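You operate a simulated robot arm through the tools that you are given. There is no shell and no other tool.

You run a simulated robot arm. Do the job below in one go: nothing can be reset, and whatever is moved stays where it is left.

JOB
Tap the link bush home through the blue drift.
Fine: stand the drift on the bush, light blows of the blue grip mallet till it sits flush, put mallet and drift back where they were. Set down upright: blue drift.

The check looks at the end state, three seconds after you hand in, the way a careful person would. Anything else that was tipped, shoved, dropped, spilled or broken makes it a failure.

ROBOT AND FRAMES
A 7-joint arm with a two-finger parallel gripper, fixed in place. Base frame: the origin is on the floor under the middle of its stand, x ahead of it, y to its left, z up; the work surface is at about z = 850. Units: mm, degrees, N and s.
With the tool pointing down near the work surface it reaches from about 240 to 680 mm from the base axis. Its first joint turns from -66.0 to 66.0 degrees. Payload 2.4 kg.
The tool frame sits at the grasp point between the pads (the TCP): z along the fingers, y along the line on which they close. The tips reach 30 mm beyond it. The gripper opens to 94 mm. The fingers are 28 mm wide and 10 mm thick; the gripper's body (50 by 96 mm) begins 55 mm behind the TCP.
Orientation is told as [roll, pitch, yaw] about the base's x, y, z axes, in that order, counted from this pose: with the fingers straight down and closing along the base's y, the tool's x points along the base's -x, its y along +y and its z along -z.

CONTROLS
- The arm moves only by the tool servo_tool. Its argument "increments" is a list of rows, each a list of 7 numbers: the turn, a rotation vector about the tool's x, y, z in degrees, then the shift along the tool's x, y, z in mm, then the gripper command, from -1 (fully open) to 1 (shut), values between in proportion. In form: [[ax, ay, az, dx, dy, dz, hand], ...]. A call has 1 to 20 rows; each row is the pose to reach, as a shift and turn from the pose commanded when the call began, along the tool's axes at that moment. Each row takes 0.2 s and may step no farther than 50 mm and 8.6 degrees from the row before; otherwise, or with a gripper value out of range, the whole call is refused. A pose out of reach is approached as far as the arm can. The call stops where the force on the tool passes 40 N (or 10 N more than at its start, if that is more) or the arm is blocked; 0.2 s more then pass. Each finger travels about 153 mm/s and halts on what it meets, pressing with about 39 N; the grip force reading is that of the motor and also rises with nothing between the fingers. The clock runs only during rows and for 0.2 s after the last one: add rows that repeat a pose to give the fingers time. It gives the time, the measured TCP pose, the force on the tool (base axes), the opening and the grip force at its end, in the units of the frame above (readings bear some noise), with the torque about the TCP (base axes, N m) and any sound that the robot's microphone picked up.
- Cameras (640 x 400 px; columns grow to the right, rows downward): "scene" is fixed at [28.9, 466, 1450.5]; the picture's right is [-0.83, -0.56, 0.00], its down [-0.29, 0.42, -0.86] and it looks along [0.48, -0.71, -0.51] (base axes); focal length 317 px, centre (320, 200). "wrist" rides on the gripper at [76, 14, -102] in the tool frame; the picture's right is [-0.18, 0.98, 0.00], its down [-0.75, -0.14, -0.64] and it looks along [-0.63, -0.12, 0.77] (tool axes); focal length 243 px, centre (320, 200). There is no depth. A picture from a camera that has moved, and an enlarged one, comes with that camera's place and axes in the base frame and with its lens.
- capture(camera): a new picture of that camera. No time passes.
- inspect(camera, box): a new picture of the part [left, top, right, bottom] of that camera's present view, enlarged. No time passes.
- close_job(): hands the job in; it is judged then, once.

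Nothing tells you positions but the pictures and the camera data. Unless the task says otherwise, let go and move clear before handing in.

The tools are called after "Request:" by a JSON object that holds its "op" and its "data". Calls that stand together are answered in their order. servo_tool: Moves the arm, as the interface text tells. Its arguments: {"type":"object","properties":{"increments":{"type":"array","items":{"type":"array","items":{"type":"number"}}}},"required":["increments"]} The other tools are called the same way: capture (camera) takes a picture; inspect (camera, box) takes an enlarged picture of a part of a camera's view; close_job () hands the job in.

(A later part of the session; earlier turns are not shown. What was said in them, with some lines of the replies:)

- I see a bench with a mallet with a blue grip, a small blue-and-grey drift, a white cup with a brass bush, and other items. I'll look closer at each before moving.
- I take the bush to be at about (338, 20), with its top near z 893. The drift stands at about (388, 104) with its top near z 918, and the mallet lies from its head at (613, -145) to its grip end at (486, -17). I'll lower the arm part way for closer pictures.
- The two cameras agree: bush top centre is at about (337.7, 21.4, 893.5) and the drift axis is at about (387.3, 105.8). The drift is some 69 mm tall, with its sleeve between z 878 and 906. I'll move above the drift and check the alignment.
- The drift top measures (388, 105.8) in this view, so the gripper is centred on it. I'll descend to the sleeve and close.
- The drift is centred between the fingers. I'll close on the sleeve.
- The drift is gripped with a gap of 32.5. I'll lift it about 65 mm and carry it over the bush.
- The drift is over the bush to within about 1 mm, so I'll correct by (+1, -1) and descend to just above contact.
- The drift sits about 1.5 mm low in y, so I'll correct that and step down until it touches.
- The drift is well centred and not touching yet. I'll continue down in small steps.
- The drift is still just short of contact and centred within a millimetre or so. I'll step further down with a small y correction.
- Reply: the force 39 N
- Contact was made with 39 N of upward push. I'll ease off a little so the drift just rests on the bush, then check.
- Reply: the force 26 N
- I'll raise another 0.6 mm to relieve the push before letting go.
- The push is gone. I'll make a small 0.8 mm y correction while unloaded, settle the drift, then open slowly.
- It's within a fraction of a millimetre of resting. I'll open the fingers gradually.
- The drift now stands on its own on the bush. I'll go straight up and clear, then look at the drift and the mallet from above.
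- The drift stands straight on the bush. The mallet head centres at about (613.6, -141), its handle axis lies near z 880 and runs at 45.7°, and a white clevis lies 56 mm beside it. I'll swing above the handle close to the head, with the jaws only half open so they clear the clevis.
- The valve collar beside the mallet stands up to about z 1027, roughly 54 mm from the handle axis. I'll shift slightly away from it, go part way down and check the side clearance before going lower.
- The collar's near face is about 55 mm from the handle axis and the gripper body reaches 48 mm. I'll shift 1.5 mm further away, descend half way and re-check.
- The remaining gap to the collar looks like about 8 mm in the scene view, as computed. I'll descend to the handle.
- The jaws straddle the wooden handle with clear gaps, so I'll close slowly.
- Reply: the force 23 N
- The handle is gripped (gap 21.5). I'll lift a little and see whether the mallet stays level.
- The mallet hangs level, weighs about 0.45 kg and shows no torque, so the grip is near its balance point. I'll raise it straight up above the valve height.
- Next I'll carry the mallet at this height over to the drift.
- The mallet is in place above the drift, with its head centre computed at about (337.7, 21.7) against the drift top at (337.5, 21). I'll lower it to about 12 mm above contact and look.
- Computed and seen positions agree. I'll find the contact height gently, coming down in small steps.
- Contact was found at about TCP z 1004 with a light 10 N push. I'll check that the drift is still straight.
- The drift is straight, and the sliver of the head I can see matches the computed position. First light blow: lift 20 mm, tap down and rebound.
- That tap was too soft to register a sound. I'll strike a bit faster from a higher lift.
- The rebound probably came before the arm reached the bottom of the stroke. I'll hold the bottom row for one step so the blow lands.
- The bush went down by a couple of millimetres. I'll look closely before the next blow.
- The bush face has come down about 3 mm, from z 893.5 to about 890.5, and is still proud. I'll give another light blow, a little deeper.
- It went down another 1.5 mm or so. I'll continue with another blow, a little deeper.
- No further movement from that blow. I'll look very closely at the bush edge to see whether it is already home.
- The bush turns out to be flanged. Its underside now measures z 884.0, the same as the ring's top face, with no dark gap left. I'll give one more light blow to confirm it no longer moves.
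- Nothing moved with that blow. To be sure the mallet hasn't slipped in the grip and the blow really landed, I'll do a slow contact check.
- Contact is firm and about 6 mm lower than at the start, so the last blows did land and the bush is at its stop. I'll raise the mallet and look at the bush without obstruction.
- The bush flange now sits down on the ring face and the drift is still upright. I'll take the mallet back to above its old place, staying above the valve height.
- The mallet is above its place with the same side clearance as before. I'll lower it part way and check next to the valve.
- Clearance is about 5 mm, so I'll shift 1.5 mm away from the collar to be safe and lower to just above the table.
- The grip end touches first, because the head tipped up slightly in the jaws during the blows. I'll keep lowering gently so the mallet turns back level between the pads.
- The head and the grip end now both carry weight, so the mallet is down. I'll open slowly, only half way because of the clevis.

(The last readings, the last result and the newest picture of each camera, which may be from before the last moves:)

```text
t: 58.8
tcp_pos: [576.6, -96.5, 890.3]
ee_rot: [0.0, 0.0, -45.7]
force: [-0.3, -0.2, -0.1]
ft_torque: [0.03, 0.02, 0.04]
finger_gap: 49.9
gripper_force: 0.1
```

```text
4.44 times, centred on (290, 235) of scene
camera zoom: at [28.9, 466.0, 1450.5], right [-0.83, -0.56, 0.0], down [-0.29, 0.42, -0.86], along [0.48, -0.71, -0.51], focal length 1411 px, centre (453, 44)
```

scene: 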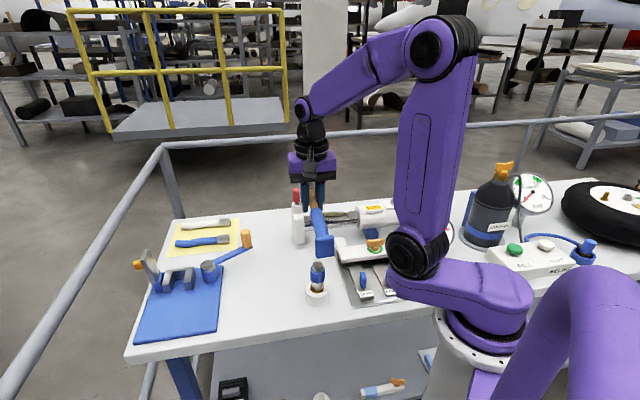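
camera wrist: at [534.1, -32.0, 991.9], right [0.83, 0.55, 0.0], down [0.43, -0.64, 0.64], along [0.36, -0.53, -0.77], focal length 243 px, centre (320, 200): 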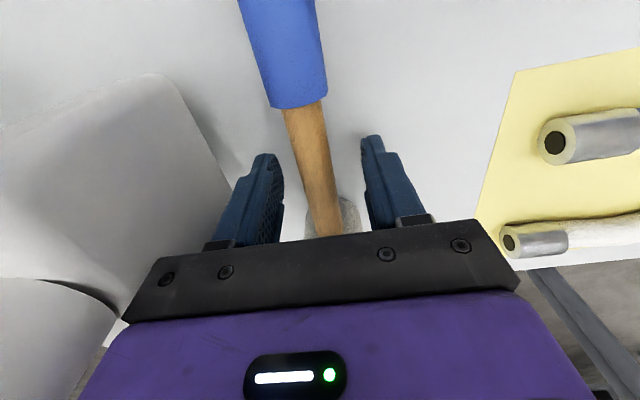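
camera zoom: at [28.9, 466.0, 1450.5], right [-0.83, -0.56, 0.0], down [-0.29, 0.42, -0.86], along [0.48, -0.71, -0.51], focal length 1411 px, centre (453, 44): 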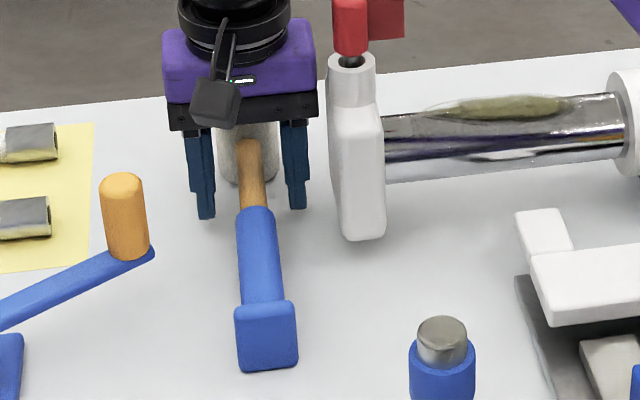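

The mallet rests upright on its head within about 3 mm of where it was. I'll rise straight up above the valve height.

Request:
{"op": "servo_tool", "data": {"increments": [[0, 0, 0, 0, 0, -10, -0.06], [0, 0, 0, 0, 0, -30, -0.06], [0, 0, 0, 0, 0, -60, -0.06], [0, 0, 0, 0, 0, -95, -0.06], [0, 0, 0, 0, 0, -130, -0.06], [0, 0, 0, 0, 0, -170, -0.06], [0, 0, 0, 0, 0, -210, -0.06], [0, 0, 0, 0, 0, -210, -0.06]]}}

Request:
{"op": "capture", "data": {"camera": "wrist"}}

Request:
{"op": "inspect", "data": {"camera": "scene", "box": [250, 200, 330, 280]}}

Request:
{"op": "inspect", "data": {"camera": "scene", "box": [285, 245, 345, 310]}}

```text
t: 60.6
tcp_pos: [573.2, -99.4, 1098.5]
ee_rot: [0.0, 0.1, -45.7]
force: [0.1, 0.4, 0.7]
ft_torque: [0.01, -0.01, 0.02]
finger_gap: 49.9
gripper_force: 0.1
```

```text
taken
camera wrist: at [532.5, -34.6, 1201.1], right [0.83, 0.55, 0.0], down [0.43, -0.64, 0.64], along [0.36, -0.53, -0.77], focal length 243 px, centre (320, 200)
```

wrist: 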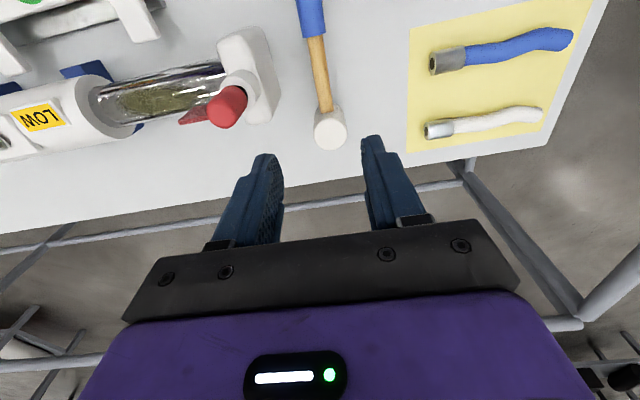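

```text
5.00 times, centred on (290, 240) of scene
camera zoom: at [28.9, 466.0, 1450.5], right [-0.83, -0.56, 0.0], down [-0.29, 0.42, -0.86], along [0.48, -0.71, -0.51], focal length 1587 px, centre (470, 0)
```

zoom: 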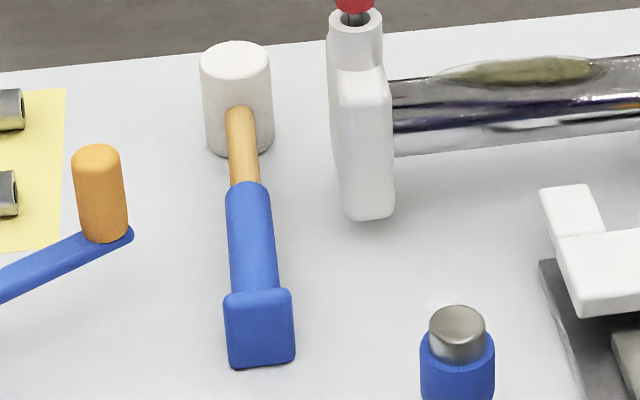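

```text
6.15 times, centred on (315, 278) of scene
camera zoom: at [28.9, 466.0, 1450.5], right [-0.83, -0.56, 0.0], down [-0.29, 0.42, -0.86], along [0.48, -0.71, -0.51], focal length 1953 px, centre (351, -277)
```

zoom: 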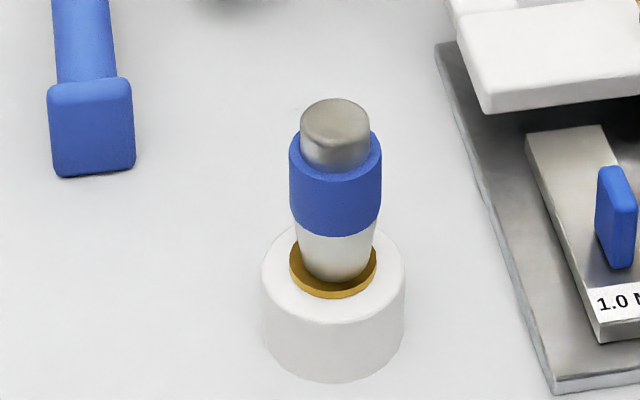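

The mallet is back within a few millimetres of its place. Next I'll return over the drift, turning the tool back to its first heading.

Request:
{"op": "servo_tool", "data": {"increments": [[0, 0, -5, 25, -8.8, 0, -0.06], [0, 0, -10, 55, -19.4, 0, -0.06], [0, 0, -16, 90, -31.7, 0, -0.06], [0, 0, -22, 125, -44, 0, -0.5], [0, 0, -28, 160, -56.3, 0, -1], [0, 0, -34, 195, -68.6, 0, -1], [0, 0, -40, 225, -79.2, 0, -1], [0, 0, -45.7, 250.6, -88.2, 0, -1], [0, 0, -45.7, 250.6, -88.2, 0, -1], [0, 0, -45.7, 250.6, -88.2, 0, -1]]}}

Request:
{"op": "capture", "data": {"camera": "wrist"}}

Request:
{"op": "inspect", "data": {"camera": "wrist", "box": [270, 40, 390, 140]}}

```text
t: 62.8
tcp_pos: [336.7, 19.3, 1098.5]
ee_rot: [0.0, 0.0, 0.0]
force: [0.0, -0.6, -0.2]
ft_torque: [-0.03, 0.02, 0.03]
finger_gap: 94.0
gripper_force: 0.1
```

```text
taken
camera wrist: at [261.9, 35.2, 1200.8], right [0.18, 0.98, 0.0], down [0.75, -0.14, 0.64], along [0.63, -0.12, -0.77], focal length 243 px, centre (320, 200)
```

wrist: 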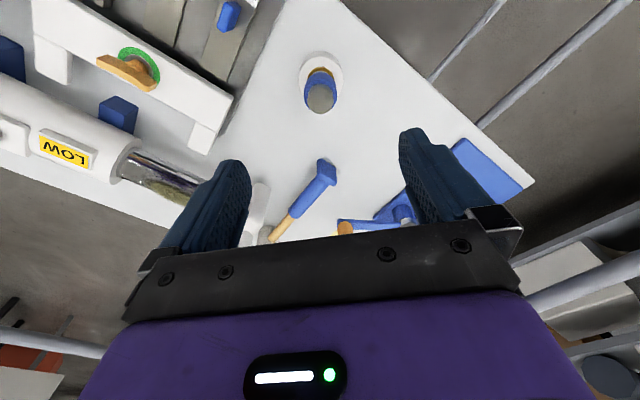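

```text
4.00 times, centred on (330, 90) of wrist
camera zoom: at [261.9, 35.2, 1200.8], right [0.18, 0.98, 0.0], down [0.75, -0.14, 0.64], along [0.63, -0.12, -0.77], focal length 970 px, centre (280, 640)
```

zoom: 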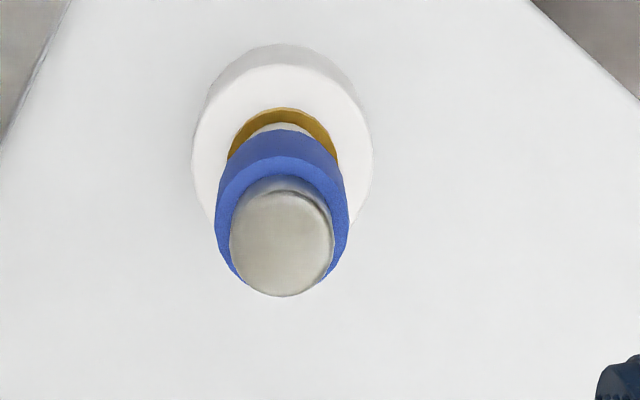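

The drift top measures (337.3, 21.4), directly under the gripper. I'll descend to the sleeve.

Request:
{"op": "servo_tool", "data": {"increments": [[0, 0, 0, 0, 0, 35, -1], [0, 0, 0, 0, 0, 70, -1], [0, 0, 0, 0, 0, 105, -1], [0, 0, 0, 0, 0, 135, -1], [0, 0, 0, 0, 0, 155, -1], [0, 0, 0, 0, 0, 166, -1], [0, 0, 0, 0, 0, 166, -1]]}}

Request:
{"op": "capture", "data": {"camera": "wrist"}}

Request:
{"op": "inspect", "data": {"camera": "scene", "box": [280, 240, 360, 310]}}

```text
t: 64.4
tcp_pos: [337.8, 20.8, 932.5]
ee_rot: [0.0, -0.1, 0.0]
force: [-0.2, 0.4, 0.1]
ft_torque: [-0.03, 0.0, -0.01]
finger_gap: 93.9
gripper_force: 0.0
```

```text
taken
camera wrist: at [262.5, 35.1, 1034.4], right [0.18, 0.98, 0.0], down [0.75, -0.14, 0.64], along [0.63, -0.12, -0.77], focal length 243 px, centre (320, 200)
```

wrist: 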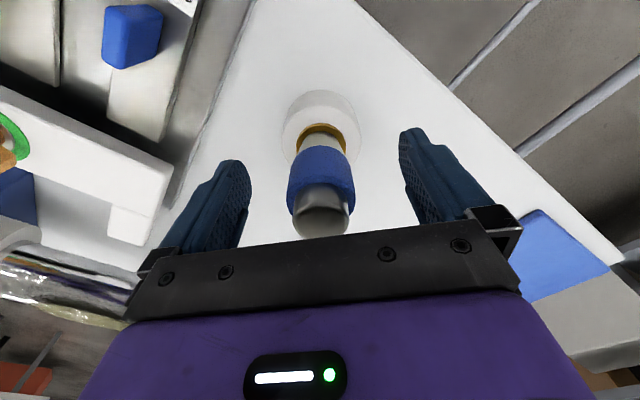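

```text
5.71 times, centred on (320, 275) of scene
camera zoom: at [28.9, 466.0, 1450.5], right [-0.83, -0.56, 0.0], down [-0.29, 0.42, -0.86], along [0.48, -0.71, -0.51], focal length 1814 px, centre (320, -229)
```

zoom: 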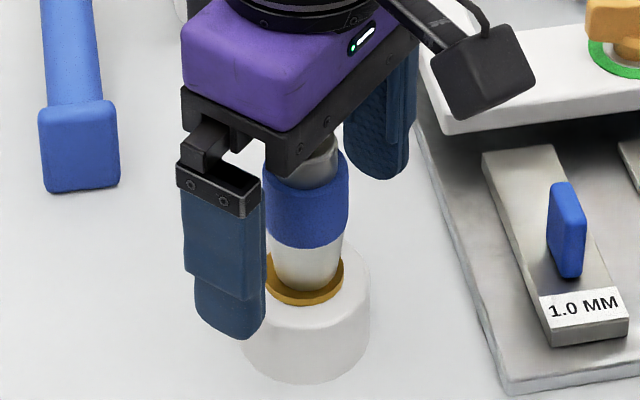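

The drift is centred between the fingers. I'll close on the sleeve gently.

Request:
{"op": "servo_tool", "data": {"increments": [[0, 0, 0, 0, 0, 0, -0.4], [0, 0, 0, 0, 0, 0, 0.1], [0, 0, 0, 0, 0, 0, 0.25], [0, 0, 0, 0, 0, 0, 0.35], [0, 0, 0, 0, 0, 0, 0.6], [0, 0, 0, 0, 0, 0, 1], [0, 0, 0, 0, 0, 0, 1], [0, 0, 0, 0, 0, 0, 1]]}}

Request:
{"op": "servo_tool", "data": {"increments": [[0, 0, 0, 0, 0, -10, 1], [0, 0, 0, 0, 0, -25, 1], [0, 0, 0, 0, 0, -45, 1], [0, 0, 0, 0, 0, -65, 1], [0, 0, 0, 0, 0, -65, 1]]}}

Request:
{"op": "capture", "data": {"camera": "wrist"}}

Request:
{"op": "inspect", "data": {"camera": "scene", "box": [290, 260, 340, 310]}}

```text
t: 66.2
tcp_pos: [337.4, 21.1, 931.1]
ee_rot: [0.0, -0.1, 0.0]
force: [-0.3, 0.3, 0.3]
ft_torque: [-0.02, 0.0, -0.01]
finger_gap: 32.5
gripper_force: 38.6
```

```text
t: 67.4
tcp_pos: [338.7, 21.5, 998.2]
ee_rot: [0.0, 0.0, -0.1]
force: [0.0, 0.4, -1.7]
ft_torque: [0.04, 0.03, 0.0]
finger_gap: 32.7
gripper_force: 39.1
```

```text
taken
camera wrist: at [262.5, 36.5, 1100.5], right [0.18, 0.98, 0.0], down [0.75, -0.14, 0.64], along [0.63, -0.12, -0.77], focal length 243 px, centre (320, 200)
```

wrist: 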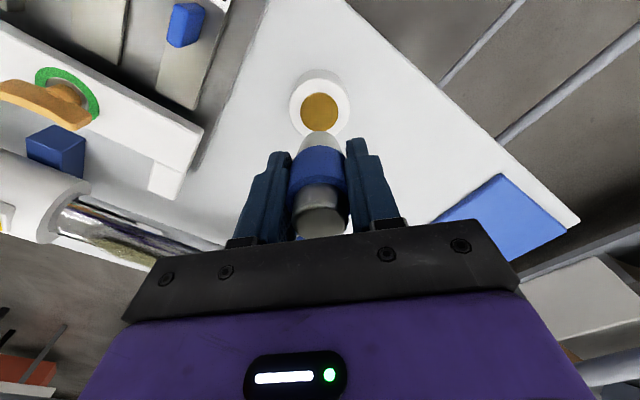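

```text
8.00 times, centred on (315, 285) of scene
camera zoom: at [28.9, 466.0, 1450.5], right [-0.83, -0.56, 0.0], down [-0.29, 0.42, -0.86], along [0.48, -0.71, -0.51], focal length 2539 px, centre (360, -480)
```

zoom: 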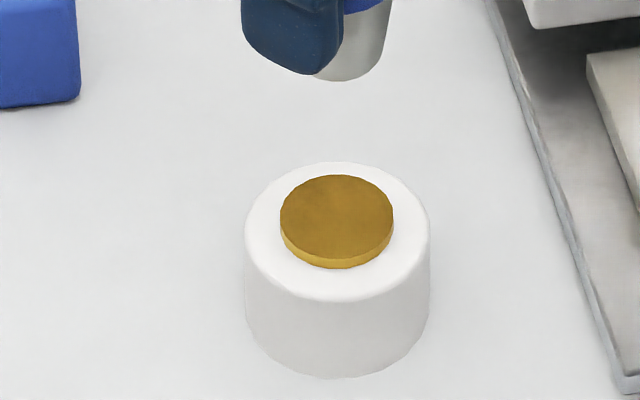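

The drift lifted cleanly off the bush. I'll inspect the bush closely before putting the drift away.

Request:
{"op": "inspect", "data": {"camera": "scene", "box": [303, 276, 331, 300]}}

Request:
{"op": "inspect", "data": {"camera": "wrist", "box": [280, 65, 360, 140]}}

```text
16.00 times, centred on (317, 288) of scene
camera zoom: at [28.9, 466.0, 1450.5], right [-0.83, -0.56, 0.0], down [-0.29, 0.42, -0.86], along [0.48, -0.71, -0.51], focal length 5078 px, centre (368, -1208)
```

zoom: 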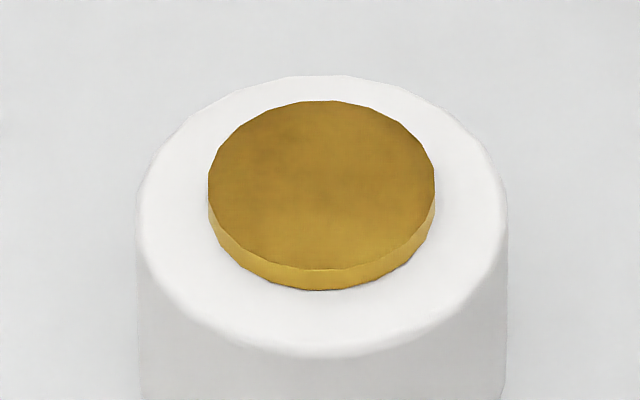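

```text
5.33 times, centred on (320, 102) of wrist
camera zoom: at [262.5, 36.5, 1100.5], right [0.18, 0.98, 0.0], down [0.75, -0.14, 0.64], along [0.63, -0.12, -0.77], focal length 1294 px, centre (320, 720)
```

zoom: 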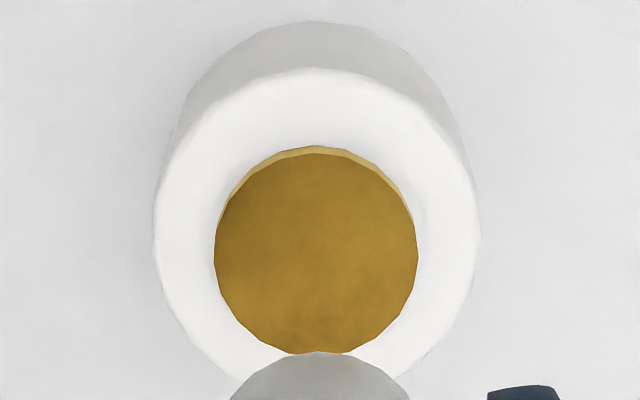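

The flange sits tight on the ring with no gap, so the bush is home. I'll carry the drift back to its original spot.

Request:
{"op": "servo_tool", "data": {"increments": [[0, 0, 0, -12, 20, 0, 1], [0, 0, 0, -25, 41, 0, 1], [0, 0, 0, -38, 62, 0, 1], [0, 0, 0, -50.1, 82.6, 0, 1], [0, 0, 0, -50.1, 82.6, 30, 1], [0, 0, 0, -50.1, 82.6, 60, 1], [0, 0, 0, -50.1, 82.6, 85, 1], [0, 0, 0, -50.1, 82.6, 97, 1], [0, 0, 0, -50.1, 82.6, 97, 1]]}}

Request:
{"op": "capture", "data": {"camera": "wrist"}}

Request:
{"op": "inspect", "data": {"camera": "scene", "box": [240, 250, 340, 330]}}

```text
t: 69.4
tcp_pos: [389.2, 105.2, 900.7]
ee_rot: [-0.1, 0.0, 0.0]
force: [0.2, -0.3, -2.0]
ft_torque: [-0.01, 0.0, -0.02]
finger_gap: 32.5
gripper_force: 38.8
```

```text
taken
camera wrist: at [313.3, 119.4, 1003.2], right [0.18, 0.98, 0.0], down [0.75, -0.14, 0.64], along [0.63, -0.12, -0.77], focal length 243 px, centre (320, 200)
```

wrist: 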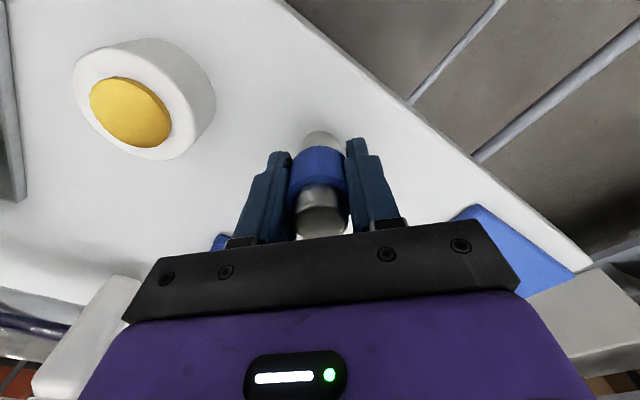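

```text
5.00 times, centred on (290, 290) of scene
camera zoom: at [28.9, 466.0, 1450.5], right [-0.83, -0.56, 0.0], down [-0.29, 0.42, -0.86], along [0.48, -0.71, -0.51], focal length 1587 px, centre (470, -250)
```

zoom: 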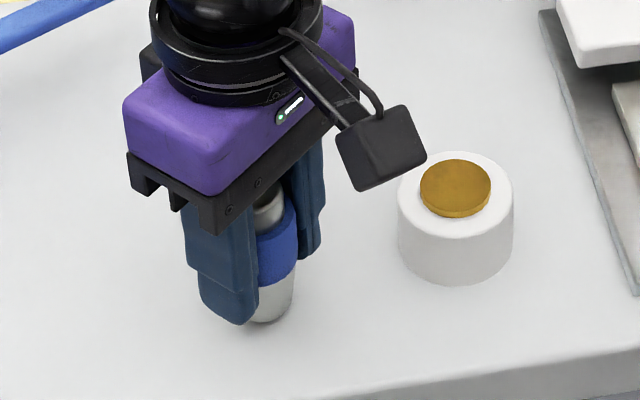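

The drift is over its old spot, about 6 mm above the table. I'll lower it in small steps to contact.

Request:
{"op": "servo_tool", "data": {"increments": [[0, 0, 0, 0, 0, 2, 1], [0, 0, 0, 0, 0, 4, 1], [0, 0, 0, 0, 0, 4, 1]]}}

Request:
{"op": "servo_tool", "data": {"increments": [[0, 0, 0, 0, 0, 0.5, 1], [0, 0, 0, 0, 0, 1, 1], [0, 0, 0, 0, 0, 1, 1]]}}

Request:
{"op": "servo_tool", "data": {"increments": [[0, 0, 0, 0, 0, 0.5, 1], [0, 0, 0, 0, 0, 0.8, 1], [0, 0, 0, 0, 0, 0.8, 1]]}}

```text
t: 70.2
tcp_pos: [388.4, 103.1, 897.5]
ee_rot: [0.0, 0.0, -0.1]
force: [0.3, 0.1, -2.1]
ft_torque: [0.01, 0.0, -0.01]
finger_gap: 32.6
gripper_force: 39.5
```

```text
t: 71.0
tcp_pos: [388.1, 104.1, 896.3]
ee_rot: [0.0, 0.1, 0.0]
force: [-0.1, -0.1, -1.8]
ft_torque: [-0.02, 0.02, -0.03]
finger_gap: 32.7
gripper_force: 39.1
```

```text
t: 71.8
tcp_pos: [388.6, 105.1, 895.5]
ee_rot: [0.0, 0.0, 0.0]
force: [0.2, -0.1, -1.8]
ft_torque: [-0.02, 0.0, 0.0]
finger_gap: 32.2
gripper_force: 38.8
```

Request:
{"op": "servo_tool", "data": {"increments": [[0, 0, 0, 0, 0, 0.4, 1], [0, 0, 0, 0, 0, 0.6, 1], [0, 0, 0, 0, 0, 0.6, 1]]}}

Request:
{"op": "inspect", "data": {"camera": "scene", "box": [265, 280, 305, 320]}}

```text
t: 72.6
tcp_pos: [388.6, 103.8, 894.4]
ee_rot: [0.0, 0.0, 0.0]
force: [0.8, -0.3, -2.2]
ft_torque: [0.01, 0.0, -0.01]
finger_gap: 32.4
gripper_force: 39.0
```

```text
10.00 times, centred on (285, 300) of scene
camera zoom: at [28.9, 466.0, 1450.5], right [-0.83, -0.56, 0.0], down [-0.29, 0.42, -0.86], along [0.48, -0.71, -0.51], focal length 3174 px, centre (670, -800)
```

zoom: 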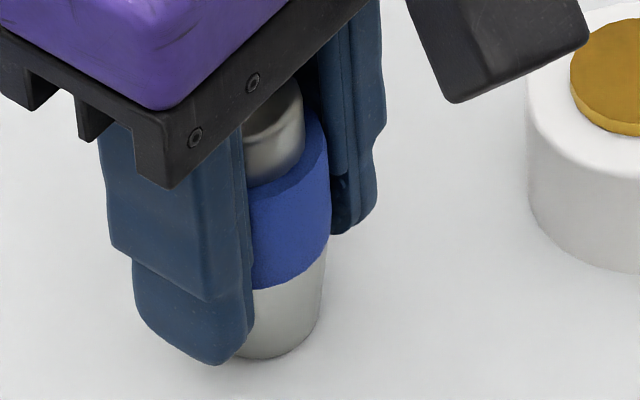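

Request:
{"op": "servo_tool", "data": {"increments": [[0, 0, 0, 0, 0, 0.3, 1], [0, 0, 0, 0, 0, 0.6, 1], [0, 0, 0, 0, 0, 0.6, 1]]}}

Request:
{"op": "servo_tool", "data": {"increments": [[0, 0, 0, 0, 0, 0.3, 1], [0, 0, 0, 0, 0, 0.5, 1], [0, 0, 0, 0, 0, 0.5, 1]]}}

```text
t: 73.4
tcp_pos: [388.4, 103.5, 894.1]
ee_rot: [0.0, 0.0, 0.0]
force: [-1.5, -0.4, 7.9]
ft_torque: [-0.1, 0.07, -0.02]
finger_gap: 32.8
gripper_force: 39.1
```

```text
t: 74.2
tcp_pos: [389.4, 103.8, 894.6]
ee_rot: [0.0, 0.0, 0.0]
force: [-4.5, 2.0, 19.4]
ft_torque: [0.05, 0.17, -0.02]
finger_gap: 32.2
gripper_force: 39.0
```

It's on the table. I'll ease off the pressure and let go gradually.

Request:
{"op": "servo_tool", "data": {"increments": [[0, 0, 0, 0, 0, -0.4, 1], [0, 0, 0, 0, 0, -0.7, 1], [0, 0, 0, 0, 0, -0.7, 1]]}}

Request:
{"op": "servo_tool", "data": {"increments": [[0, 0, 0, 0, 0, 0, 0.6], [0, 0, 0, 0, 0, 0, 0.3], [0, 0, 0, 0, 0, 0, 0.25], [0, 0, 0, 0, 0, 0, 0.2], [0, 0, 0, 0, 0, 0, 0.0], [0, 0, 0, 0, 0, 0, -0.4], [0, 0, 0, 0, 0, 0, -1], [0, 0, 0, 0, 0, 0, -1]]}}

Request:
{"op": "capture", "data": {"camera": "wrist"}}

Request:
{"op": "inspect", "data": {"camera": "scene", "box": [240, 250, 340, 330]}}

```text
t: 75.0
tcp_pos: [389.5, 104.4, 894.0]
ee_rot: [-0.1, 0.1, 0.0]
force: [-1.2, 3.3, 6.1]
ft_torque: [0.13, 0.04, 0.02]
finger_gap: 32.5
gripper_force: 39.1
```

```text
t: 76.8
tcp_pos: [388.7, 103.2, 895.0]
ee_rot: [0.0, -0.1, 0.0]
force: [-0.1, 0.6, 0.5]
ft_torque: [0.01, 0.03, 0.01]
finger_gap: 94.1
gripper_force: 0.0
```

```text
taken
camera wrist: at [313.3, 117.9, 996.7], right [0.18, 0.98, 0.0], down [0.75, -0.14, 0.64], along [0.63, -0.12, -0.77], focal length 243 px, centre (320, 200)
```

wrist: 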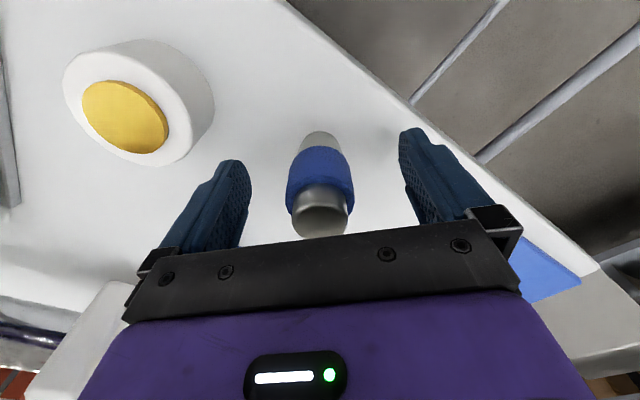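

```text
5.00 times, centred on (290, 290) of scene
camera zoom: at [28.9, 466.0, 1450.5], right [-0.83, -0.56, 0.0], down [-0.29, 0.42, -0.86], along [0.48, -0.71, -0.51], focal length 1587 px, centre (470, -250)
```

zoom: 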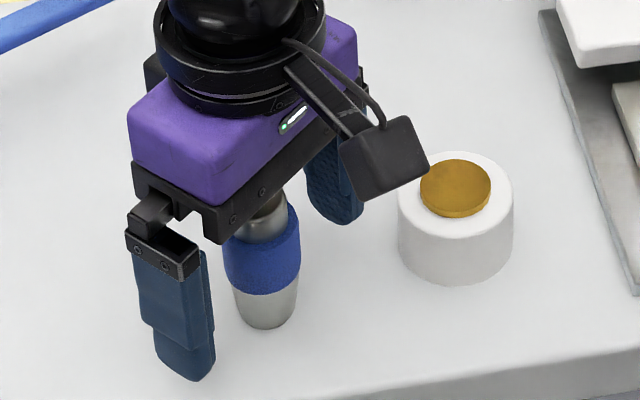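

The drift stands upright on the bench, free of the fingers. I'll go straight up and clear, then check the whole scene.

Request:
{"op": "servo_tool", "data": {"increments": [[0, 0, 0, 0, 0, -15, -1], [0, 0, 0, 0, 0, -40, -1], [0, 0, 0, 0, 0, -75, -1], [0, 0, 0, 0, 0, -115, -1], [0, 0, 0, 0, 0, -160, -1], [0, 0, 0, 0, 0, -205, -1], [0, 0, 0, 10, -35, -245, -1], [0, 0, 0, 20, -70, -285, -1], [0, 0, 0, 20, -100, -320, -1], [0, 0, 0, 20, -100, -320, -1]]}}

Request:
{"op": "capture", "data": {"camera": "scene"}}

Request:
{"op": "inspect", "data": {"camera": "scene", "box": [240, 250, 350, 330]}}

Request:
{"op": "inspect", "data": {"camera": "scene", "box": [120, 180, 340, 340]}}

Request:
{"op": "capture", "data": {"camera": "wrist"}}

```text
refused: row 7 steps farther than a row can; nothing moved
```

```text
taken
```

scene: 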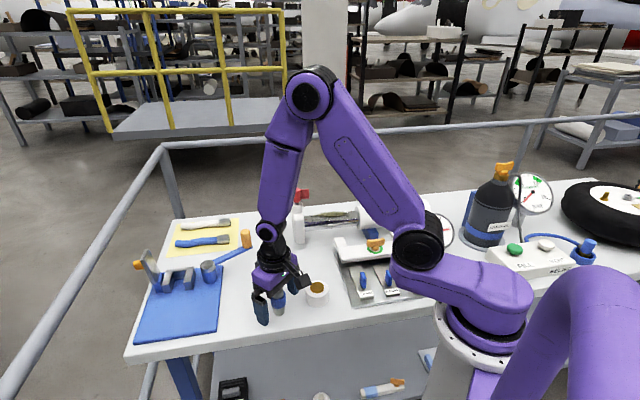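

```text
5.00 times, centred on (295, 290) of scene
camera zoom: at [28.9, 466.0, 1450.5], right [-0.83, -0.56, 0.0], down [-0.29, 0.42, -0.86], along [0.48, -0.71, -0.51], focal length 1587 px, centre (445, -250)
```

zoom: 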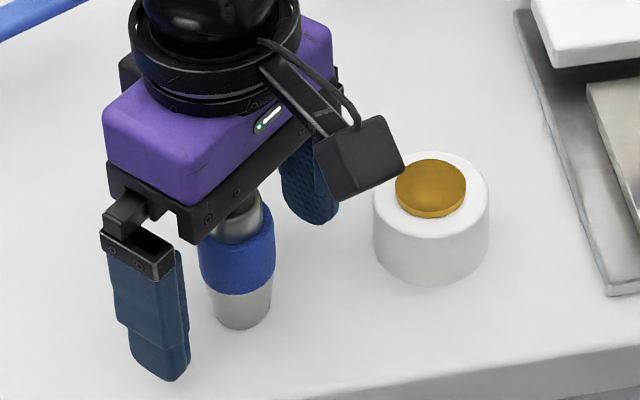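

```text
2.50 times, centred on (230, 260) of scene
camera zoom: at [28.9, 466.0, 1450.5], right [-0.83, -0.56, 0.0], down [-0.29, 0.42, -0.86], along [0.48, -0.71, -0.51], focal length 794 px, centre (545, 50)
```

zoom: 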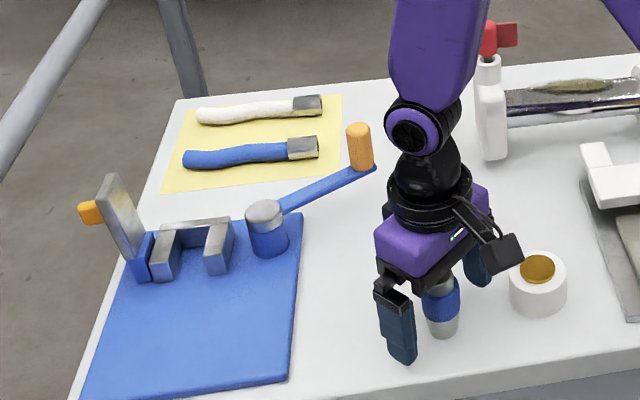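

```text
taken
camera wrist: at [313.3, 117.9, 996.7], right [0.18, 0.98, 0.0], down [0.75, -0.14, 0.64], along [0.63, -0.12, -0.77], focal length 243 px, centre (320, 200)
```

wrist: 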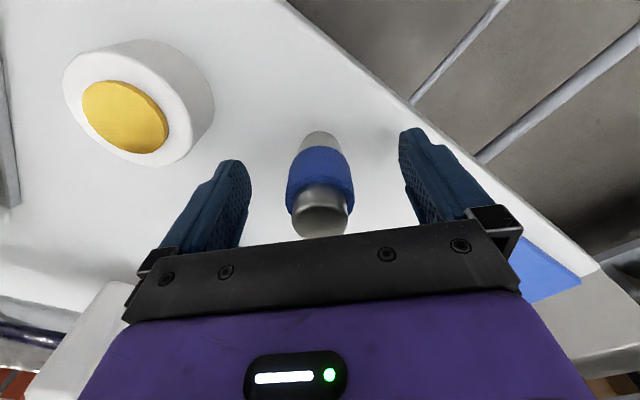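

That call was refused because one step was too long, and nothing moved. I'll rise again with shorter steps.

Request:
{"op": "servo_tool", "data": {"increments": [[0, 0, 0, 0, 0, -15, -1], [0, 0, 0, 0, 0, -40, -1], [0, 0, 0, 0, 0, -75, -1], [0, 0, 0, 0, 0, -115, -1], [0, 0, 0, 0, 0, -155, -1], [0, 0, 0, 0, 0, -195, -1], [0, 0, 0, 5, -25, -230, -1], [0, 0, 0, 10, -50, -265, -1], [0, 0, 0, 15, -75, -300, -1], [0, 0, 0, 20, -100, -320, -1], [0, 0, 0, 20, -100, -320, -1]]}}

Request:
{"op": "capture", "data": {"camera": "scene"}}

Request:
{"op": "inspect", "data": {"camera": "scene", "box": [240, 250, 350, 330]}}

Request:
{"op": "inspect", "data": {"camera": "scene", "box": [120, 180, 340, 340]}}

Request:
{"op": "capture", "data": {"camera": "wrist"}}

```text
t: 79.2
tcp_pos: [368.8, 1.8, 1213.5]
ee_rot: [0.1, 0.0, -0.1]
force: [-0.4, 0.0, 0.5]
ft_torque: [-0.01, 0.04, 0.02]
finger_gap: 93.8
gripper_force: 0.0
```

```text
taken
```

scene: 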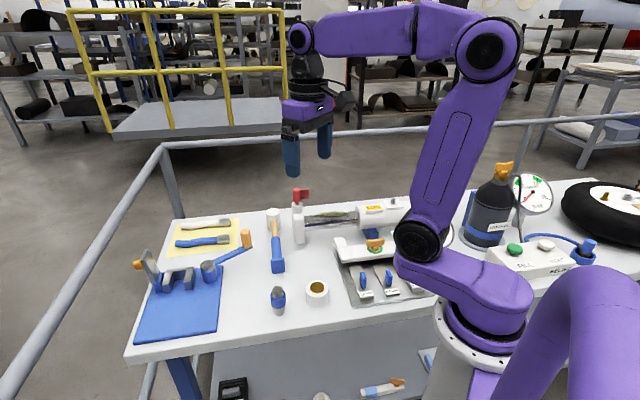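

```text
5.00 times, centred on (295, 290) of scene
camera zoom: at [28.9, 466.0, 1450.5], right [-0.83, -0.56, 0.0], down [-0.29, 0.42, -0.86], along [0.48, -0.71, -0.51], focal length 1587 px, centre (445, -250)
```

zoom: 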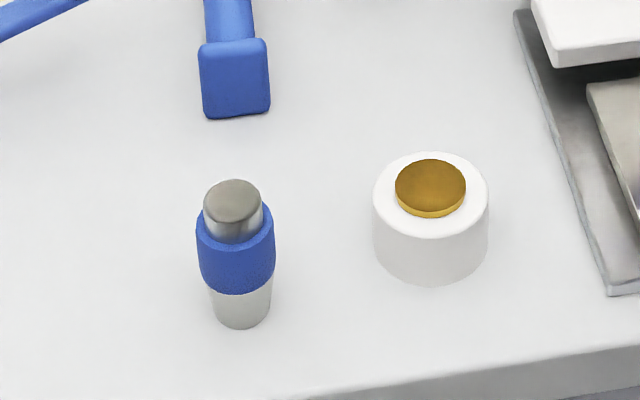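

```text
2.50 times, centred on (230, 260) of scene
camera zoom: at [28.9, 466.0, 1450.5], right [-0.83, -0.56, 0.0], down [-0.29, 0.42, -0.86], along [0.48, -0.71, -0.51], focal length 794 px, centre (545, 50)
```

zoom: 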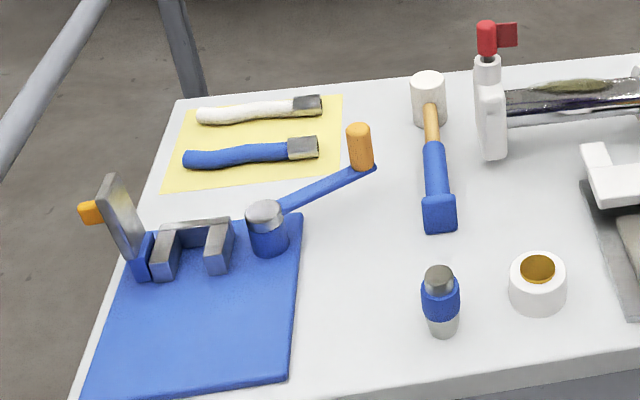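

```text
taken
camera wrist: at [293.5, 16.3, 1316.9], right [0.18, 0.98, 0.0], down [0.75, -0.14, 0.64], along [0.63, -0.12, -0.77], focal length 243 px, centre (320, 200)
```

wrist: 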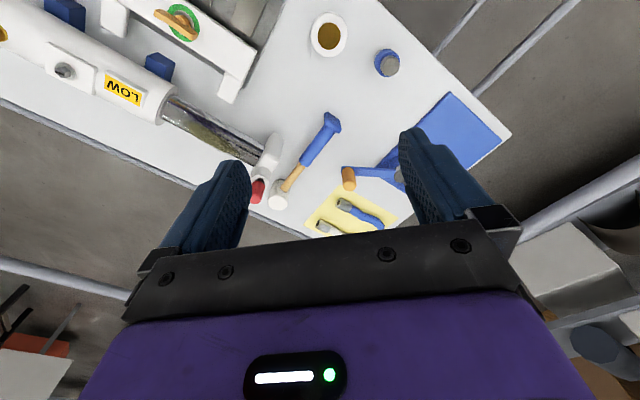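

Everything else looks as it was: the drift is upright within 2 mm of its place and the mallet within 6 mm. I'll take one last magnified look at the bush seat.

Request:
{"op": "inspect", "data": {"camera": "scene", "box": [307, 285, 329, 300]}}

Request:
{"op": "inspect", "data": {"camera": "wrist", "box": [305, 5, 355, 60]}}

Request:
{"op": "inspect", "data": {"camera": "scene", "box": [310, 170, 640, 340]}}

```text
16.00 times, centred on (318, 292) of scene
camera zoom: at [28.9, 466.0, 1450.5], right [-0.83, -0.56, 0.0], down [-0.29, 0.42, -0.86], along [0.48, -0.71, -0.51], focal length 5078 px, centre (352, -1280)
```

zoom: 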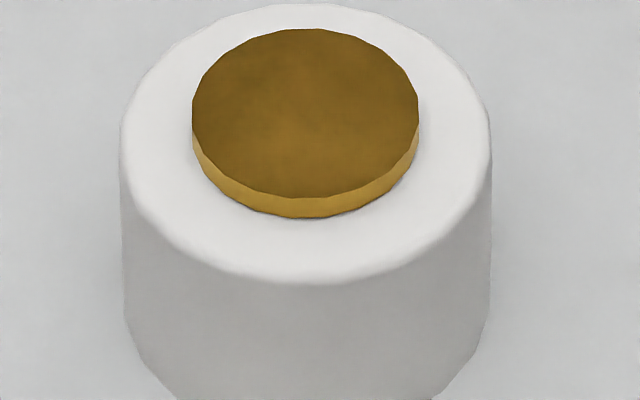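

```text
7.27 times, centred on (330, 32) of wrist
camera zoom: at [293.5, 16.3, 1316.9], right [0.18, 0.98, 0.0], down [0.75, -0.14, 0.64], along [0.63, -0.12, -0.77], focal length 1764 px, centre (247, 1418)
```

zoom: 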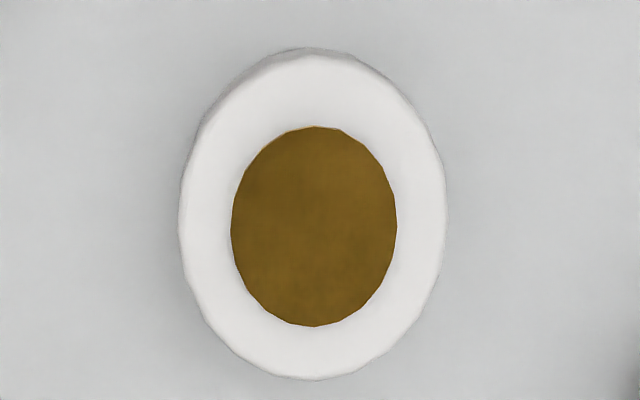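

```text
1.94 times, centred on (475, 255) of scene
camera zoom: at [28.9, 466.0, 1450.5], right [-0.83, -0.56, 0.0], down [-0.29, 0.42, -0.86], along [0.48, -0.71, -0.51], focal length 616 px, centre (19, 93)
```

zoom: 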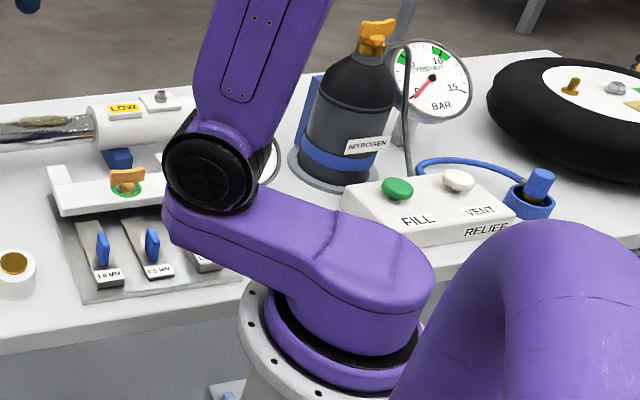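

The job is done as far as I can see. The bush flange lies evenly on the link face and the last two blows did not move it. The drift stands upright on its spot, the mallet lies where it was, and the gripper is empty and well clear, so I'm handing in.

Request:
{"op": "close_job", "data": {}}

```text
The job is handed in.
```

The link bush is tapped home: its flange lies flat on the link face, about 4.7 mm lower than where it started. I gave it six blows. The first two, lighter taps, didn't shift it, the next two drove it down, and the last two produced no further movement. From the pictures the remaining gap is zero to within about half a millimetre.

- **Drift:** it stands upright within about 2 mm of where it was.
- **Mallet:** it is back on its head within about 6 mm of its old place, turned by about a degree.
- **Everything else:** nothing else looks disturbed in the final pictures. The gripper is empty and clear.

I held the mallet by the wooden handle near the head rather than by the blue grip, because it balances there. The head tipped up slightly in the jaws during the blows and came level again when I set it down.
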